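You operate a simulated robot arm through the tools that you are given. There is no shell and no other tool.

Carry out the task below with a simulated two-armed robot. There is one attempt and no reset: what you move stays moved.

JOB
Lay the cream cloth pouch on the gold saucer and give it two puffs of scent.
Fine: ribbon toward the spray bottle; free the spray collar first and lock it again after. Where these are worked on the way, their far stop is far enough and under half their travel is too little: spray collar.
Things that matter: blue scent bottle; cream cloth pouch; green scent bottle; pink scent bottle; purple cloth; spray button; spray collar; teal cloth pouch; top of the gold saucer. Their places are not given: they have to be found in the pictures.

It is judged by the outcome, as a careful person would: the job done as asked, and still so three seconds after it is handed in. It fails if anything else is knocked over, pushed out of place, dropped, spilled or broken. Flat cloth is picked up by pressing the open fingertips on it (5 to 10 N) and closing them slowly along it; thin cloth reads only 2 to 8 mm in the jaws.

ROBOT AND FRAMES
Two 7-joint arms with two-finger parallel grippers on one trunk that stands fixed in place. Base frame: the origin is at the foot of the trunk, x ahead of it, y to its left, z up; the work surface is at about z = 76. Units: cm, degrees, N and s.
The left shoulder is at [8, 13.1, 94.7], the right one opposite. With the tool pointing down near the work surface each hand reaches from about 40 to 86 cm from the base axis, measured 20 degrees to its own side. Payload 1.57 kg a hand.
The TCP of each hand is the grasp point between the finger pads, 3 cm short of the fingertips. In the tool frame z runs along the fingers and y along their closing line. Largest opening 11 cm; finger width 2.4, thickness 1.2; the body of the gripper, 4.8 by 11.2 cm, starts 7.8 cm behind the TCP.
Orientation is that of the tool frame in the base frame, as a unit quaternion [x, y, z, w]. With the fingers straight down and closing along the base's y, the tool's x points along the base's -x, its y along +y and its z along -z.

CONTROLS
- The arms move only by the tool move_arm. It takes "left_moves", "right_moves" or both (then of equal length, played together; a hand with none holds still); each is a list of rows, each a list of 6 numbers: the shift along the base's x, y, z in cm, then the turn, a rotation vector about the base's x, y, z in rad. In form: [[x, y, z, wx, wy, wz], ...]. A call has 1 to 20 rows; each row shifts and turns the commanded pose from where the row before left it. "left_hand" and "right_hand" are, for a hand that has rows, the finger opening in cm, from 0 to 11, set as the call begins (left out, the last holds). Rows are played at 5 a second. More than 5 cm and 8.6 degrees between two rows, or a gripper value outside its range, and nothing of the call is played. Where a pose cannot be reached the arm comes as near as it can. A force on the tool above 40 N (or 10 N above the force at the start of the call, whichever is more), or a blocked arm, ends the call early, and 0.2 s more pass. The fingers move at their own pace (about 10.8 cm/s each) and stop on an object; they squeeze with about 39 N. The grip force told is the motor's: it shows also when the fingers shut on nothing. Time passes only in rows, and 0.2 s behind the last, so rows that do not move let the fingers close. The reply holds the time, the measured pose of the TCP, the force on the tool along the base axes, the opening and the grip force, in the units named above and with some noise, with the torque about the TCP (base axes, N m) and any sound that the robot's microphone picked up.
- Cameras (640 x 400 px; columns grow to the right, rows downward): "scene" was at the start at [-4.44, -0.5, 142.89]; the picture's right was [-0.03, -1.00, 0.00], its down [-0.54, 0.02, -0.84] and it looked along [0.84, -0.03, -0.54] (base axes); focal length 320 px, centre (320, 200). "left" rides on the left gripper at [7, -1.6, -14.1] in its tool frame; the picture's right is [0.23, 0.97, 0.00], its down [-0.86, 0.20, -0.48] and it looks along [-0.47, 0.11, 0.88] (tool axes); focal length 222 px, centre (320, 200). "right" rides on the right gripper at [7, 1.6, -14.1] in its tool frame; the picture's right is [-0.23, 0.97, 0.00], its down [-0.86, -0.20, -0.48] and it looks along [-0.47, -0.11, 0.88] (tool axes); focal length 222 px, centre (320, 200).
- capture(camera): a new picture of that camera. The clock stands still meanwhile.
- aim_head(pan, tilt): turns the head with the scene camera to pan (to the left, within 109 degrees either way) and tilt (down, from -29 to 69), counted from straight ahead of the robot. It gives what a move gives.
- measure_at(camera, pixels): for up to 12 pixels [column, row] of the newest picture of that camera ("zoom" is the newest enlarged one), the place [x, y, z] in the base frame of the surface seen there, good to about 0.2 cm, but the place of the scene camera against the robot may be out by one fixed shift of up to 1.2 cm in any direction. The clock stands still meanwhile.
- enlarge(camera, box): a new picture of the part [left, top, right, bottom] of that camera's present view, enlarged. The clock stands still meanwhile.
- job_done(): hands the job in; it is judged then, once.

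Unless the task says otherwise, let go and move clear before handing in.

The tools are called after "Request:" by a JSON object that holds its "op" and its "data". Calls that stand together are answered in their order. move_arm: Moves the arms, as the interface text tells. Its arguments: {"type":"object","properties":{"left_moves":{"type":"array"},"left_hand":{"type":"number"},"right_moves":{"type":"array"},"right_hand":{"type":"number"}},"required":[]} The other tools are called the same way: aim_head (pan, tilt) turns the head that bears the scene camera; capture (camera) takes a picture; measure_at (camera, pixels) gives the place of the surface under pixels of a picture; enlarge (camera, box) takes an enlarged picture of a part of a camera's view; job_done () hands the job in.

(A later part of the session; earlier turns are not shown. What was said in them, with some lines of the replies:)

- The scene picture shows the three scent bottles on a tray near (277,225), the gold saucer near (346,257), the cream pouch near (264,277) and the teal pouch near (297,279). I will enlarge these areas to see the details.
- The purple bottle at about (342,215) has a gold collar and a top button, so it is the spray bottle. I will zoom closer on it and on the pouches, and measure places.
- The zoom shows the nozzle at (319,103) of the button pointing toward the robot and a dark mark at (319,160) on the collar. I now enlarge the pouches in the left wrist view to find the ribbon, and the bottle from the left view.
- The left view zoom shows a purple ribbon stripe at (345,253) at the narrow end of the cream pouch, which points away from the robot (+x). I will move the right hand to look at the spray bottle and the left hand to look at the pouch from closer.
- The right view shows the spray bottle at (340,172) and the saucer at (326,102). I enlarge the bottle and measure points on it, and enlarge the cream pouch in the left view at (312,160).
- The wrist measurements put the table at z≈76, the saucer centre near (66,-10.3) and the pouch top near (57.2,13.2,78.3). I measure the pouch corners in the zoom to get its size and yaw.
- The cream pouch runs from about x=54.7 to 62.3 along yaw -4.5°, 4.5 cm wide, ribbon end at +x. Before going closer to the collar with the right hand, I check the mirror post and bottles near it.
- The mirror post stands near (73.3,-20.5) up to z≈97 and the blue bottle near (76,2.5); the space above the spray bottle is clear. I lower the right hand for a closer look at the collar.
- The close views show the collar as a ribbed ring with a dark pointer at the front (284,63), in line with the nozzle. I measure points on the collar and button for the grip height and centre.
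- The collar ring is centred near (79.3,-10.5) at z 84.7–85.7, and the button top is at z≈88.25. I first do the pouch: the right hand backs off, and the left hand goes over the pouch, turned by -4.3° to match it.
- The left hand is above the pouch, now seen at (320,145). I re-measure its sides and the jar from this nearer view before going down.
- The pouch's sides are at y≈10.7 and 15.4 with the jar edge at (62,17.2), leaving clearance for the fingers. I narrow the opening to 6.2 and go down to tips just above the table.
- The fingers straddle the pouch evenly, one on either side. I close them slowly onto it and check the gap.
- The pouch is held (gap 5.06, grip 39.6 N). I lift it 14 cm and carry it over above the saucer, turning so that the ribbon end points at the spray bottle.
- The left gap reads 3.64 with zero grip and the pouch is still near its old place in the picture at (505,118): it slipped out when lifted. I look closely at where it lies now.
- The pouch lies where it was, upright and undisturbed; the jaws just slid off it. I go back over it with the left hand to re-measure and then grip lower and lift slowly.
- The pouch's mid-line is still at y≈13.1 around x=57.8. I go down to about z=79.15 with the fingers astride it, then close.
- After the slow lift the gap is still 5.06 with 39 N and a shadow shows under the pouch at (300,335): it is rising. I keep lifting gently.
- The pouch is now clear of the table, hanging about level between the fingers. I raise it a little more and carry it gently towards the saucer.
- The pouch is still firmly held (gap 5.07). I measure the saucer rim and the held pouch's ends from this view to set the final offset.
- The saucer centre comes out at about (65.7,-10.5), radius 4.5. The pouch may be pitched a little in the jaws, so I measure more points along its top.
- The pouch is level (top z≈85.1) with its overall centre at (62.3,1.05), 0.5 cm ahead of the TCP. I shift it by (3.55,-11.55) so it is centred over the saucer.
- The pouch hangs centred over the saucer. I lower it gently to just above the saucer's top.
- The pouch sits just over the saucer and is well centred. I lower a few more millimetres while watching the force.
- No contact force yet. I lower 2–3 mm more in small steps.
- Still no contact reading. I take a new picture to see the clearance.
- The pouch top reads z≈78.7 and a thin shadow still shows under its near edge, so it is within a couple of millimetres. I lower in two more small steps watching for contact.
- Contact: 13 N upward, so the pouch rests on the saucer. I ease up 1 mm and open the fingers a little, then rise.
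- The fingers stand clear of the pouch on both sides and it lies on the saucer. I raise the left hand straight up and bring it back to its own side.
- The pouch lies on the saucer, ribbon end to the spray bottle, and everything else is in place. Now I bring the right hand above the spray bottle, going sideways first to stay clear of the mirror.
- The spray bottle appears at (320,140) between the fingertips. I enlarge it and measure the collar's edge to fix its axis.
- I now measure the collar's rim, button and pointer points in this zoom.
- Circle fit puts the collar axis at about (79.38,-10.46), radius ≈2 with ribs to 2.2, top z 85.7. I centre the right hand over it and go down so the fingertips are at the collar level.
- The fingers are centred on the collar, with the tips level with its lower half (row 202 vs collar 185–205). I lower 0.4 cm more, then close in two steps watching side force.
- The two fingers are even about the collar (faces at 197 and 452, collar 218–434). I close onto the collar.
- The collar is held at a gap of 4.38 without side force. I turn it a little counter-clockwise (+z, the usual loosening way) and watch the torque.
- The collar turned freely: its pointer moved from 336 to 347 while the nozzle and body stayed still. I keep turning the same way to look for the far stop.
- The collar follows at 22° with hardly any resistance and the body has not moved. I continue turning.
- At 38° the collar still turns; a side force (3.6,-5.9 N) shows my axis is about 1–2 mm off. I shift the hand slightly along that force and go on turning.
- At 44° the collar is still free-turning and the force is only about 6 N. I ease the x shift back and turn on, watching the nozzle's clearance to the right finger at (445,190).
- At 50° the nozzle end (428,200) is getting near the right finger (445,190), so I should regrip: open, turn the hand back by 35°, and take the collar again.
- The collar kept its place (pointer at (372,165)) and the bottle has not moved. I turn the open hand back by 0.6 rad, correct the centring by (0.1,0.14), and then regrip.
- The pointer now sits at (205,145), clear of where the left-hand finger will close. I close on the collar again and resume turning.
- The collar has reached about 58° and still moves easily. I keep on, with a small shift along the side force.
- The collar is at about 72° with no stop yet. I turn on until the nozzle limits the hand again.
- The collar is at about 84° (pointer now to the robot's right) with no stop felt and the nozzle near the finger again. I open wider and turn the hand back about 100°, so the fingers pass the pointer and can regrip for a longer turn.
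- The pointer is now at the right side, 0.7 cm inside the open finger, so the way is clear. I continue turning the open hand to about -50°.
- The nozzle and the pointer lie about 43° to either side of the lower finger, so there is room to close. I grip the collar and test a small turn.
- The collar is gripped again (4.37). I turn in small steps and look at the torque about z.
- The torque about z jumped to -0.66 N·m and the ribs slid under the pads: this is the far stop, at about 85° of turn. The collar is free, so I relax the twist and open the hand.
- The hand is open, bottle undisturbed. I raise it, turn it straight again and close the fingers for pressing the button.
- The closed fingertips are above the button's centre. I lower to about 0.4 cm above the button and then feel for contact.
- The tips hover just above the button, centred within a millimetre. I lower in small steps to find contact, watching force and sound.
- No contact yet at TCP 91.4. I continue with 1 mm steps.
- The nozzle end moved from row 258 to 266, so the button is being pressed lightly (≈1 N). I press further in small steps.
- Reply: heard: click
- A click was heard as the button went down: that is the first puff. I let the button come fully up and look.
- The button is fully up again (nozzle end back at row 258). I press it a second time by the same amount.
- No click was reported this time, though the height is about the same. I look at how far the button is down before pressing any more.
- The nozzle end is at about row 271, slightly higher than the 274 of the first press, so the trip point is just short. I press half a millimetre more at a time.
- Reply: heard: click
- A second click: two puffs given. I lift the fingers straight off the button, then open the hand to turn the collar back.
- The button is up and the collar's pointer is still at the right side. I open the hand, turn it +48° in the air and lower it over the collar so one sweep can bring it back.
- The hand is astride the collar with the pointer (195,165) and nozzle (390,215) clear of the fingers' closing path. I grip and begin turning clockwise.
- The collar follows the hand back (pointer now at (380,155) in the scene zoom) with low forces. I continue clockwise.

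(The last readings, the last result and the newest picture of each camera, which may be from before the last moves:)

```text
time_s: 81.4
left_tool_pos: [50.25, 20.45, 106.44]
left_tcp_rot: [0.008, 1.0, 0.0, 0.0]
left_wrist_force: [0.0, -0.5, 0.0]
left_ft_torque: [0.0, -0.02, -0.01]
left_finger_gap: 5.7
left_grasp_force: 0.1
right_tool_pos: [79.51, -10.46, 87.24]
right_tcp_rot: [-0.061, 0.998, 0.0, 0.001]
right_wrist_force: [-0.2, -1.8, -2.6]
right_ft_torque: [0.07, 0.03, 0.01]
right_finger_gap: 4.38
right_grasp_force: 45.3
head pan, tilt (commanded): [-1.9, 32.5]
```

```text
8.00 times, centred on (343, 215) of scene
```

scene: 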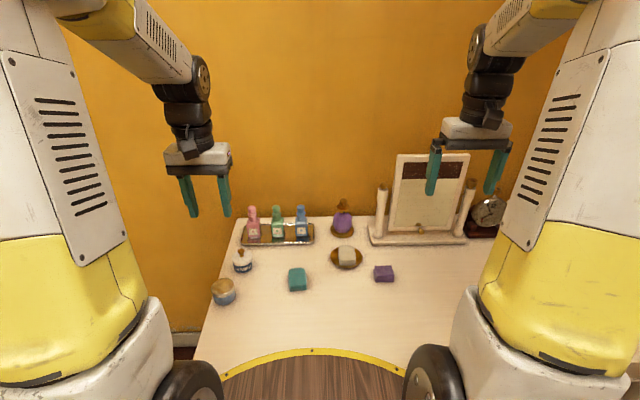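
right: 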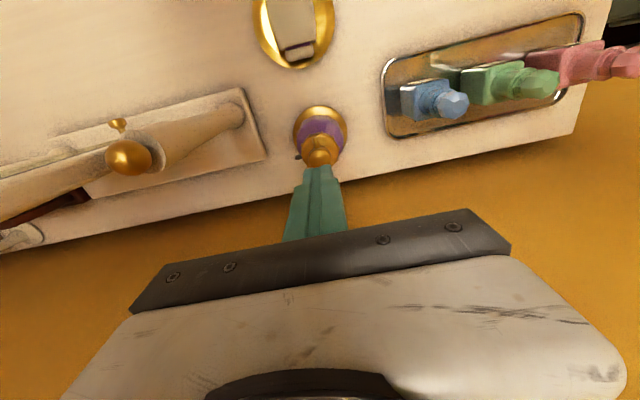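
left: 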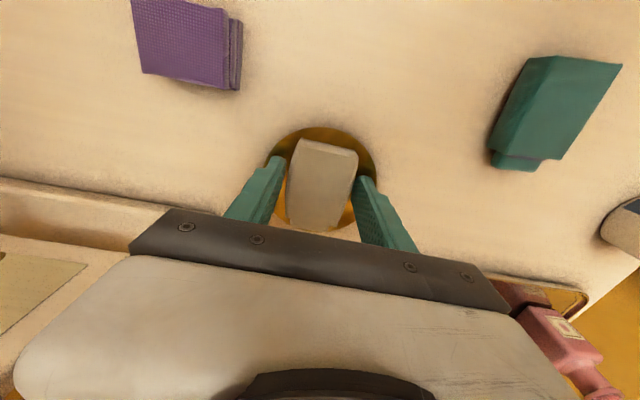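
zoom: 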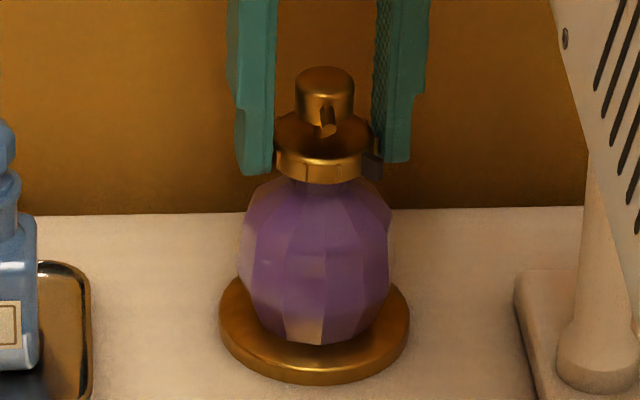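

The collar is about half-way back. I continue clockwise towards the locked stop.

Request:
{"op": "move_arm", "data": {"right_moves": [[0, 0, 0, 0, 0, -0.06], [0, 0, 0, 0, 0, -0.06], [0, 0, 0, 0, 0, -0.06], [0, 0, 0, 0, 0, -0.06], [0, 0, 0, 0, 0, -0.06], [0, 0, 0, 0, 0, -0.06], [0, 0, 0, 0, 0, -0.06], [0, 0, 0, 0, 0, -0.06], [0, 0, 0, 0, 0, -0.06], [0, 0, 0, 0, 0, 0]]}}

Request:
{"op": "enlarge", "data": {"camera": "right", "box": [260, 130, 380, 215]}}

Request:
{"op": "enlarge", "data": {"camera": "scene", "box": [318, 190, 368, 240]}}

```text
time_s: 83.6
left_tool_pos: [50.3, 20.45, 106.5]
left_tcp_rot: [0.008, 1.0, 0.0, 0.0]
left_wrist_force: [0.3, -0.1, 0.0]
left_ft_torque: [-0.01, -0.02, 0.0]
left_finger_gap: 5.72
left_grasp_force: 0.0
right_tool_pos: [79.48, -10.42, 87.28]
right_tcp_rot: [0.209, 0.978, -0.001, 0.001]
right_wrist_force: [-3.6, -4.4, -2.4]
right_ft_torque: [0.21, 0.26, 0.01]
right_finger_gap: 4.35
right_grasp_force: 45.1
head pan, tilt (commanded): [-1.9, 32.5]
```

```text
4.71 times, centred on (320, 172) of right
```

zoom: 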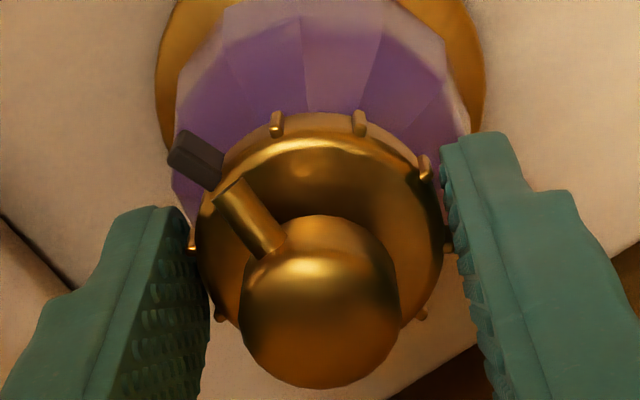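

```text
8.00 times, centred on (343, 215) of scene
```

zoom: 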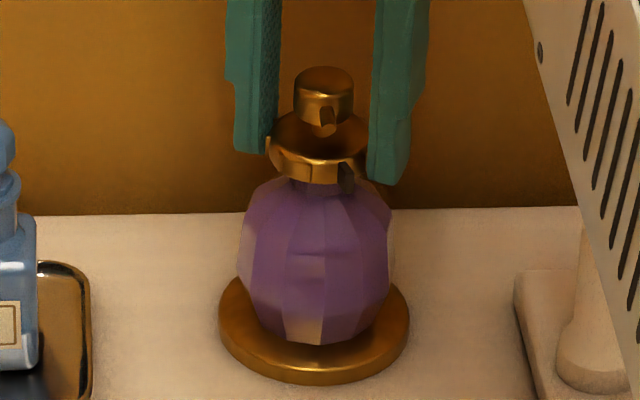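

The pointer is near the front again (345,178). I shift slightly along the side force and go on in small steps until the locked stop is felt.

Request:
{"op": "move_arm", "data": {"right_moves": [[-0.03, -0.03, 0, 0, 0, -0.05], [0, 0, 0, 0, 0, -0.05], [0, 0, 0, 0, 0, -0.05], [0, 0, 0, 0, 0, -0.05], [0, 0, 0, 0, 0, 0]]}}

Request:
{"op": "enlarge", "data": {"camera": "right", "box": [260, 130, 380, 215]}}

Request:
{"op": "enlarge", "data": {"camera": "scene", "box": [318, 190, 368, 240]}}

```text
time_s: 84.8
left_tool_pos: [50.37, 20.41, 106.48]
left_tcp_rot: [0.009, 1.0, 0.0, 0.0]
left_wrist_force: [0.0, 0.9, 0.8]
left_ft_torque: [0.03, -0.03, -0.02]
left_finger_gap: 5.7
left_grasp_force: 0.1
right_tool_pos: [79.53, -10.53, 87.28]
right_tcp_rot: [0.305, 0.952, 0.0, 0.0]
right_wrist_force: [-1.1, -1.3, -5.0]
right_ft_torque: [-0.24, -0.66, 0.0]
right_finger_gap: 4.39
right_grasp_force: 45.1
head pan, tilt (commanded): [-1.9, 32.5]
```

```text
4.71 times, centred on (320, 172) of right
```

zoom: 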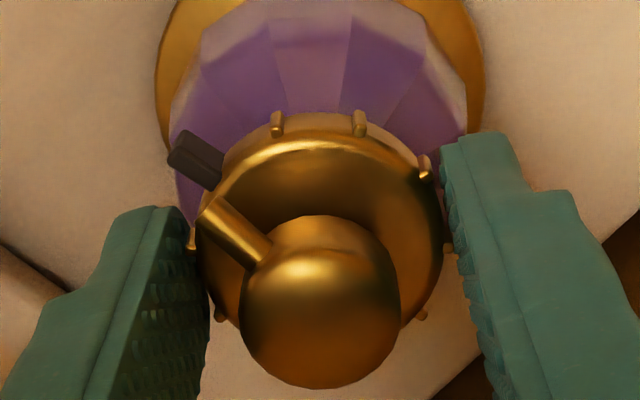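

```text
8.00 times, centred on (343, 215) of scene
```

zoom: 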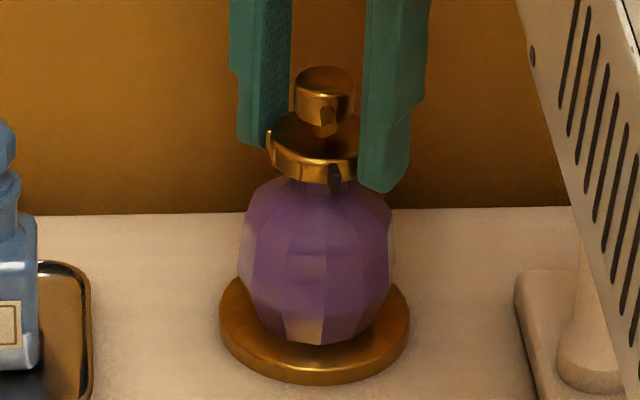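

The pointer is at 333, and it began at about 327, so a few degrees remain. I turn on in small steps watching the z torque.

Request:
{"op": "move_arm", "data": {"right_moves": [[0, 0, 0, 0, 0, -0.03], [0, 0, 0, 0, 0, -0.03], [0, 0, 0, 0, 0, 0]]}}

Request:
{"op": "move_arm", "data": {"right_moves": [[0, 0, 0, 0, 0, -0.03], [0, 0, 0, 0, 0, 0]]}}

Request:
{"op": "enlarge", "data": {"camera": "right", "box": [260, 130, 380, 215]}}

Request:
{"op": "enlarge", "data": {"camera": "scene", "box": [318, 190, 368, 240]}}

```text
time_s: 85.6
left_tool_pos: [50.24, 20.43, 106.42]
left_tcp_rot: [0.009, 1.0, 0.0, 0.0]
left_wrist_force: [0.8, 0.2, 0.1]
left_ft_torque: [0.01, -0.02, 0.01]
left_finger_gap: 5.69
left_grasp_force: 0.1
right_tool_pos: [79.52, -10.43, 87.15]
right_tcp_rot: [0.335, 0.942, 0.0, 0.0]
right_wrist_force: [3.1, -0.6, -5.2]
right_ft_torque: [-0.09, -0.28, 0.0]
right_finger_gap: 4.36
right_grasp_force: 45.0
head pan, tilt (commanded): [-1.9, 32.5]
```

```text
time_s: 86.2
left_tool_pos: [50.39, 20.42, 106.43]
left_tcp_rot: [0.008, 1.0, 0.0, 0.0]
left_wrist_force: [0.2, 0.4, 0.1]
left_ft_torque: [0.03, 0.01, 0.0]
left_finger_gap: 5.7
left_grasp_force: 0.0
right_tool_pos: [79.48, -10.49, 87.23]
right_tcp_rot: [0.348, 0.938, 0.0, 0.0]
right_wrist_force: [2.3, -1.1, -3.8]
right_ft_torque: [-0.15, -0.19, 0.0]
right_finger_gap: 4.37
right_grasp_force: 44.8
head pan, tilt (commanded): [-1.9, 32.5]
```

```text
4.71 times, centred on (320, 172) of right
```

zoom: 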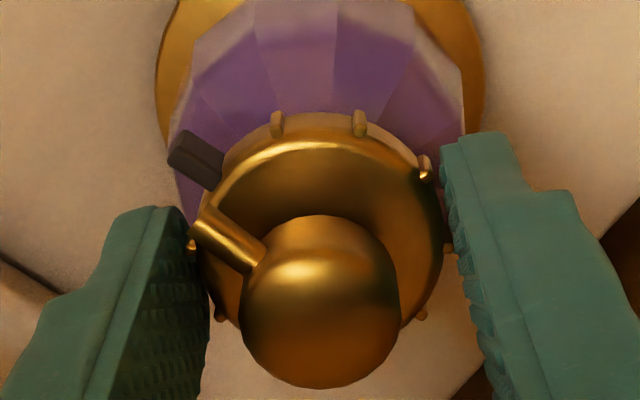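

```text
8.00 times, centred on (343, 215) of scene
```

zoom: 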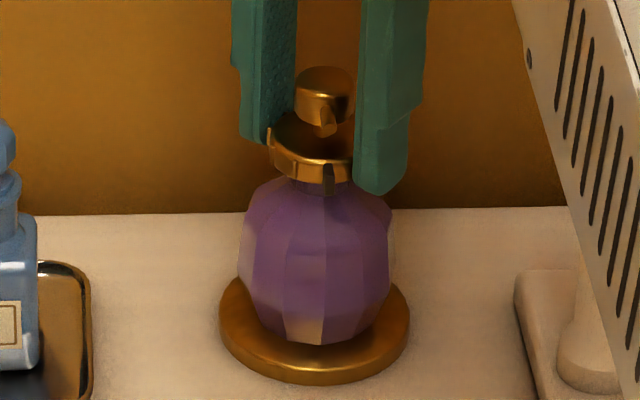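

The pointer is at 327, about its starting place. I turn slightly further to confirm the locked stop by torque.

Request:
{"op": "move_arm", "data": {"right_moves": [[0, 0, 0, 0, 0, -0.03], [0, 0, 0, 0, 0, 0]]}}

Request:
{"op": "move_arm", "data": {"right_moves": [[0, 0, 0, 0, 0, -0.03], [0, 0, 0, 0, 0, 0]]}}

Request:
{"op": "enlarge", "data": {"camera": "right", "box": [260, 130, 380, 215]}}

Request:
{"op": "enlarge", "data": {"camera": "scene", "box": [318, 190, 368, 240]}}

```text
time_s: 86.8
left_tool_pos: [50.29, 20.43, 106.51]
left_tcp_rot: [0.008, 1.0, 0.0, -0.001]
left_wrist_force: [0.6, 0.0, -0.4]
left_ft_torque: [0.01, -0.03, 0.0]
left_finger_gap: 5.67
left_grasp_force: 0.0
right_tool_pos: [79.49, -10.51, 87.25]
right_tcp_rot: [0.361, 0.932, 0.0, 0.0]
right_wrist_force: [3.5, -0.8, -2.9]
right_ft_torque: [0.26, 0.16, 0.72]
right_finger_gap: 4.34
right_grasp_force: 45.1
head pan, tilt (commanded): [-1.9, 32.5]
```

```text
time_s: 87.4
left_tool_pos: [50.35, 20.3, 106.5]
left_tcp_rot: [0.008, 1.0, -0.001, 0.0]
left_wrist_force: [0.6, 0.3, -0.1]
left_ft_torque: [0.02, 0.02, 0.04]
left_finger_gap: 5.7
left_grasp_force: 0.1
right_tool_pos: [79.44, -10.45, 87.37]
right_tcp_rot: [0.376, 0.927, -0.001, 0.001]
right_wrist_force: [0.7, 1.2, -0.1]
right_ft_torque: [-0.15, 0.07, 0.78]
right_finger_gap: 4.39
right_grasp_force: 45.3
head pan, tilt (commanded): [-1.9, 32.5]
```

```text
4.71 times, centred on (320, 172) of right
```

zoom: 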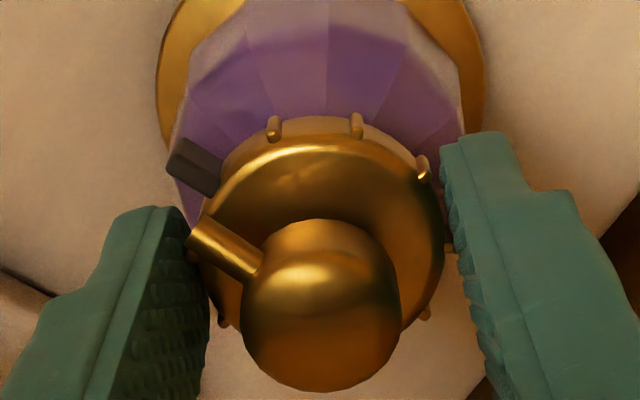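

```text
8.00 times, centred on (343, 215) of scene
```

zoom: 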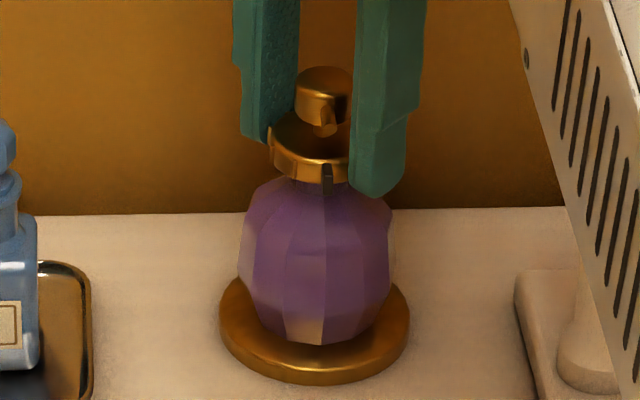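

The z torque rose to about +0.75 N·m with the pointer back at the front: the collar is at its locked stop. I open the hand and rise.

Request:
{"op": "move_arm", "data": {"right_moves": [[0, 0, 0, 0, 0, 0], [0, 0, 0, 0, 0, 0], [0, 0, 0, 0, 0, 0]], "right_hand": 7.2}}

Request:
{"op": "move_arm", "data": {"right_moves": [[0, 0, 1, 0, 0, 0], [0, 0, 2, 0, 0, 0], [0, 0, 3, 0, 0, 0], [0, 0, 3, 0, 0, 0], [0, 0, 3, 0, 0, 0], [0, 0, 0, 0, 0, 0]]}}

Request:
{"op": "capture", "data": {"camera": "right"}}

Request:
{"op": "enlarge", "data": {"camera": "scene", "box": [328, 190, 358, 215]}}

Request:
{"op": "enlarge", "data": {"camera": "scene", "box": [200, 190, 420, 328]}}

```text
time_s: 88.2
left_tool_pos: [50.25, 20.46, 106.59]
left_tcp_rot: [0.008, 1.0, 0.0, 0.0]
left_wrist_force: [0.4, -0.3, -0.9]
left_ft_torque: [-0.02, -0.02, -0.04]
left_finger_gap: 5.71
left_grasp_force: 0.1
right_tool_pos: [79.45, -10.56, 87.2]
right_tcp_rot: [0.375, 0.927, 0.0, 0.0]
right_wrist_force: [0.3, -0.3, 0.5]
right_ft_torque: [-0.02, -0.02, 0.01]
right_finger_gap: 7.17
right_grasp_force: 0.0
head pan, tilt (commanded): [-1.9, 32.5]
```

```text
time_s: 89.6
left_tool_pos: [50.26, 20.44, 106.53]
left_tcp_rot: [0.008, 1.0, -0.001, 0.001]
left_wrist_force: [0.1, 0.1, -0.7]
left_ft_torque: [0.0, -0.02, 0.02]
left_finger_gap: 5.7
left_grasp_force: 0.0
right_tool_pos: [79.5, -10.51, 99.34]
right_tcp_rot: [0.375, 0.927, 0.0, 0.0]
right_wrist_force: [-0.7, 0.0, -0.6]
right_ft_torque: [0.01, 0.0, 0.0]
right_finger_gap: 7.2
right_grasp_force: 0.1
head pan, tilt (commanded): [-1.9, 32.5]
```

```text
taken
```

right: 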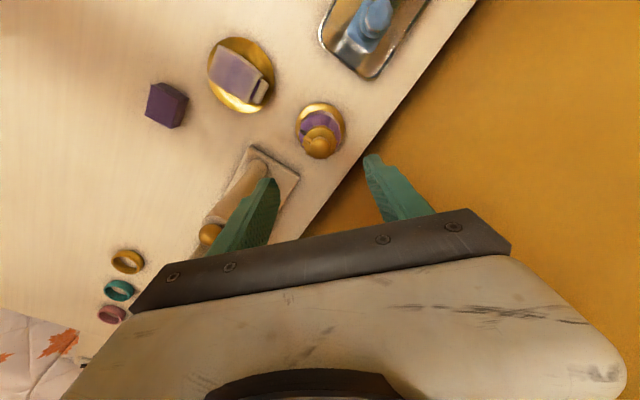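

```text
16.00 times, centred on (343, 202) of scene
```

zoom: 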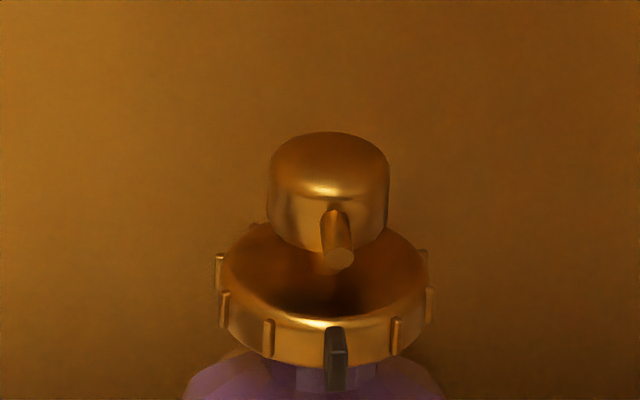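

```text
2.90 times, centred on (310, 259) of scene
```

zoom: 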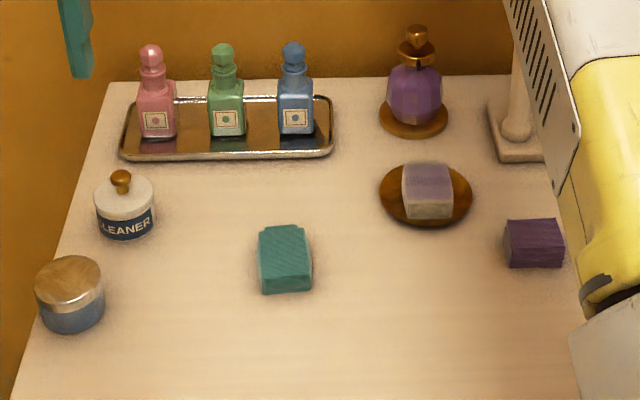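

The collar's pointer is exactly back where it began (336,350), the pouch shows a purple scent tint at (428,180), and everything else stands in place. I withdraw the right hand clear of the table.

Request:
{"op": "move_arm", "data": {"right_moves": [[0, 0, 3, 0, 0, 0], [-1, 0, 2, 0, 0, 0.11], [-2, 0, 1, 0, 0, 0.11], [-2, 0, 1, 0, 0, 0.11], [-2, 0, 1, 0, 0, 0.11], [-2, 0, 0, 0, 0, 0.11], [-2, 0, 0, 0, 0, 0.11], [-2, 0, 0, 0, 0, 0.11], [-3, -2, 0, 0, 0, 0], [-3, -3.5, 0, 0, 0, 0], [-3, -3.5, 0, 0, 0, 0], [-3, -3.5, 0, 0, 0, 0], [-3, -3.5, 0, 0, 0, 0], [0, 0, 0, 0, 0, 0]]}}

Request:
{"op": "capture", "data": {"camera": "scene"}}

Request:
{"op": "enlarge", "data": {"camera": "scene", "box": [200, 190, 420, 328]}}

Request:
{"op": "enlarge", "data": {"camera": "scene", "box": [310, 190, 382, 280]}}

Request:
{"op": "capture", "data": {"camera": "right"}}

```text
time_s: 92.6
left_tool_pos: [50.29, 20.37, 106.61]
left_tcp_rot: [0.009, 1.0, 0.001, 0.0]
left_wrist_force: [0.9, 0.5, 1.5]
left_ft_torque: [-0.01, 0.03, -0.04]
left_finger_gap: 5.69
left_grasp_force: 0.1
right_tool_pos: [51.4, -26.43, 107.22]
right_tcp_rot: [0.0, 1.0, 0.0, 0.0]
right_wrist_force: [0.5, -0.5, -0.3]
right_ft_torque: [0.0, 0.0, 0.02]
right_finger_gap: 7.21
right_grasp_force: 0.1
head pan, tilt (commanded): [-1.9, 32.5]
```

```text
taken
```

scene: 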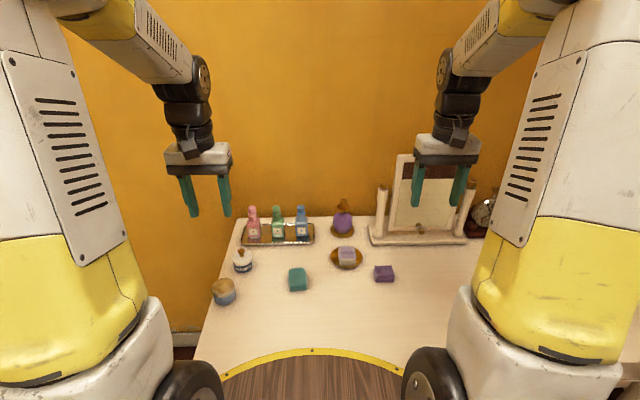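

```text
2.90 times, centred on (310, 259) of scene
```

zoom: 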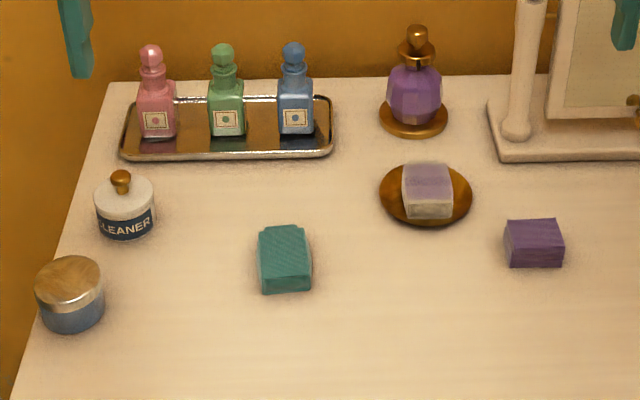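

```text
4.44 times, centred on (346, 235) of scene
```

zoom: 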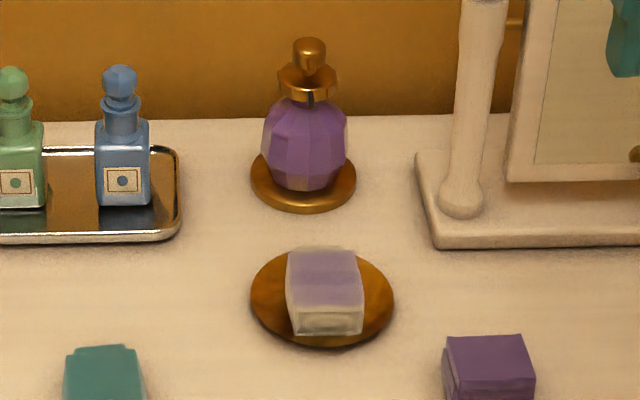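

```text
taken
```

right: 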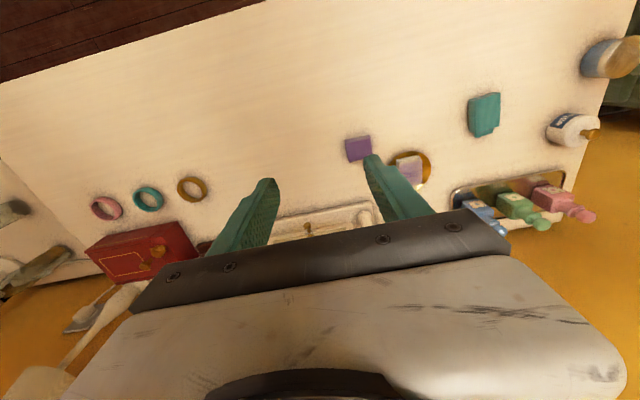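

The final pictures show the pouch lying on the saucer at (428,190). Its ribbon end faces the spray bottle and it has a purple scent tint. The collar pointer is back at the front, both hands are clear, and all other items stand where they were. I hand the job in.

Request:
{"op": "job_done", "data": {}}

```text
The job is handed in.
```

The job is handed in. The cream pouch lies on the gold saucer with its ribbon end toward the spray bottle, and it has had two puffs of scent.

- **Pouch:** The first grip slipped off and left the pouch in place. The second, lower grip held, and I set the pouch down centred on the saucer.
- **Collar:** I turned it counter-clockwise to its far stop (about 85–90°, felt as a sharp rise in torque) before spraying. Afterwards I turned it back until it met the locked stop, with its pointer where it started.
- **Puffs:** I pressed the button twice and heard one click each time. The last pictures show a purple tint on the pouch.

In the final pictures everything else stands where it was, and both hands are clear of the table.
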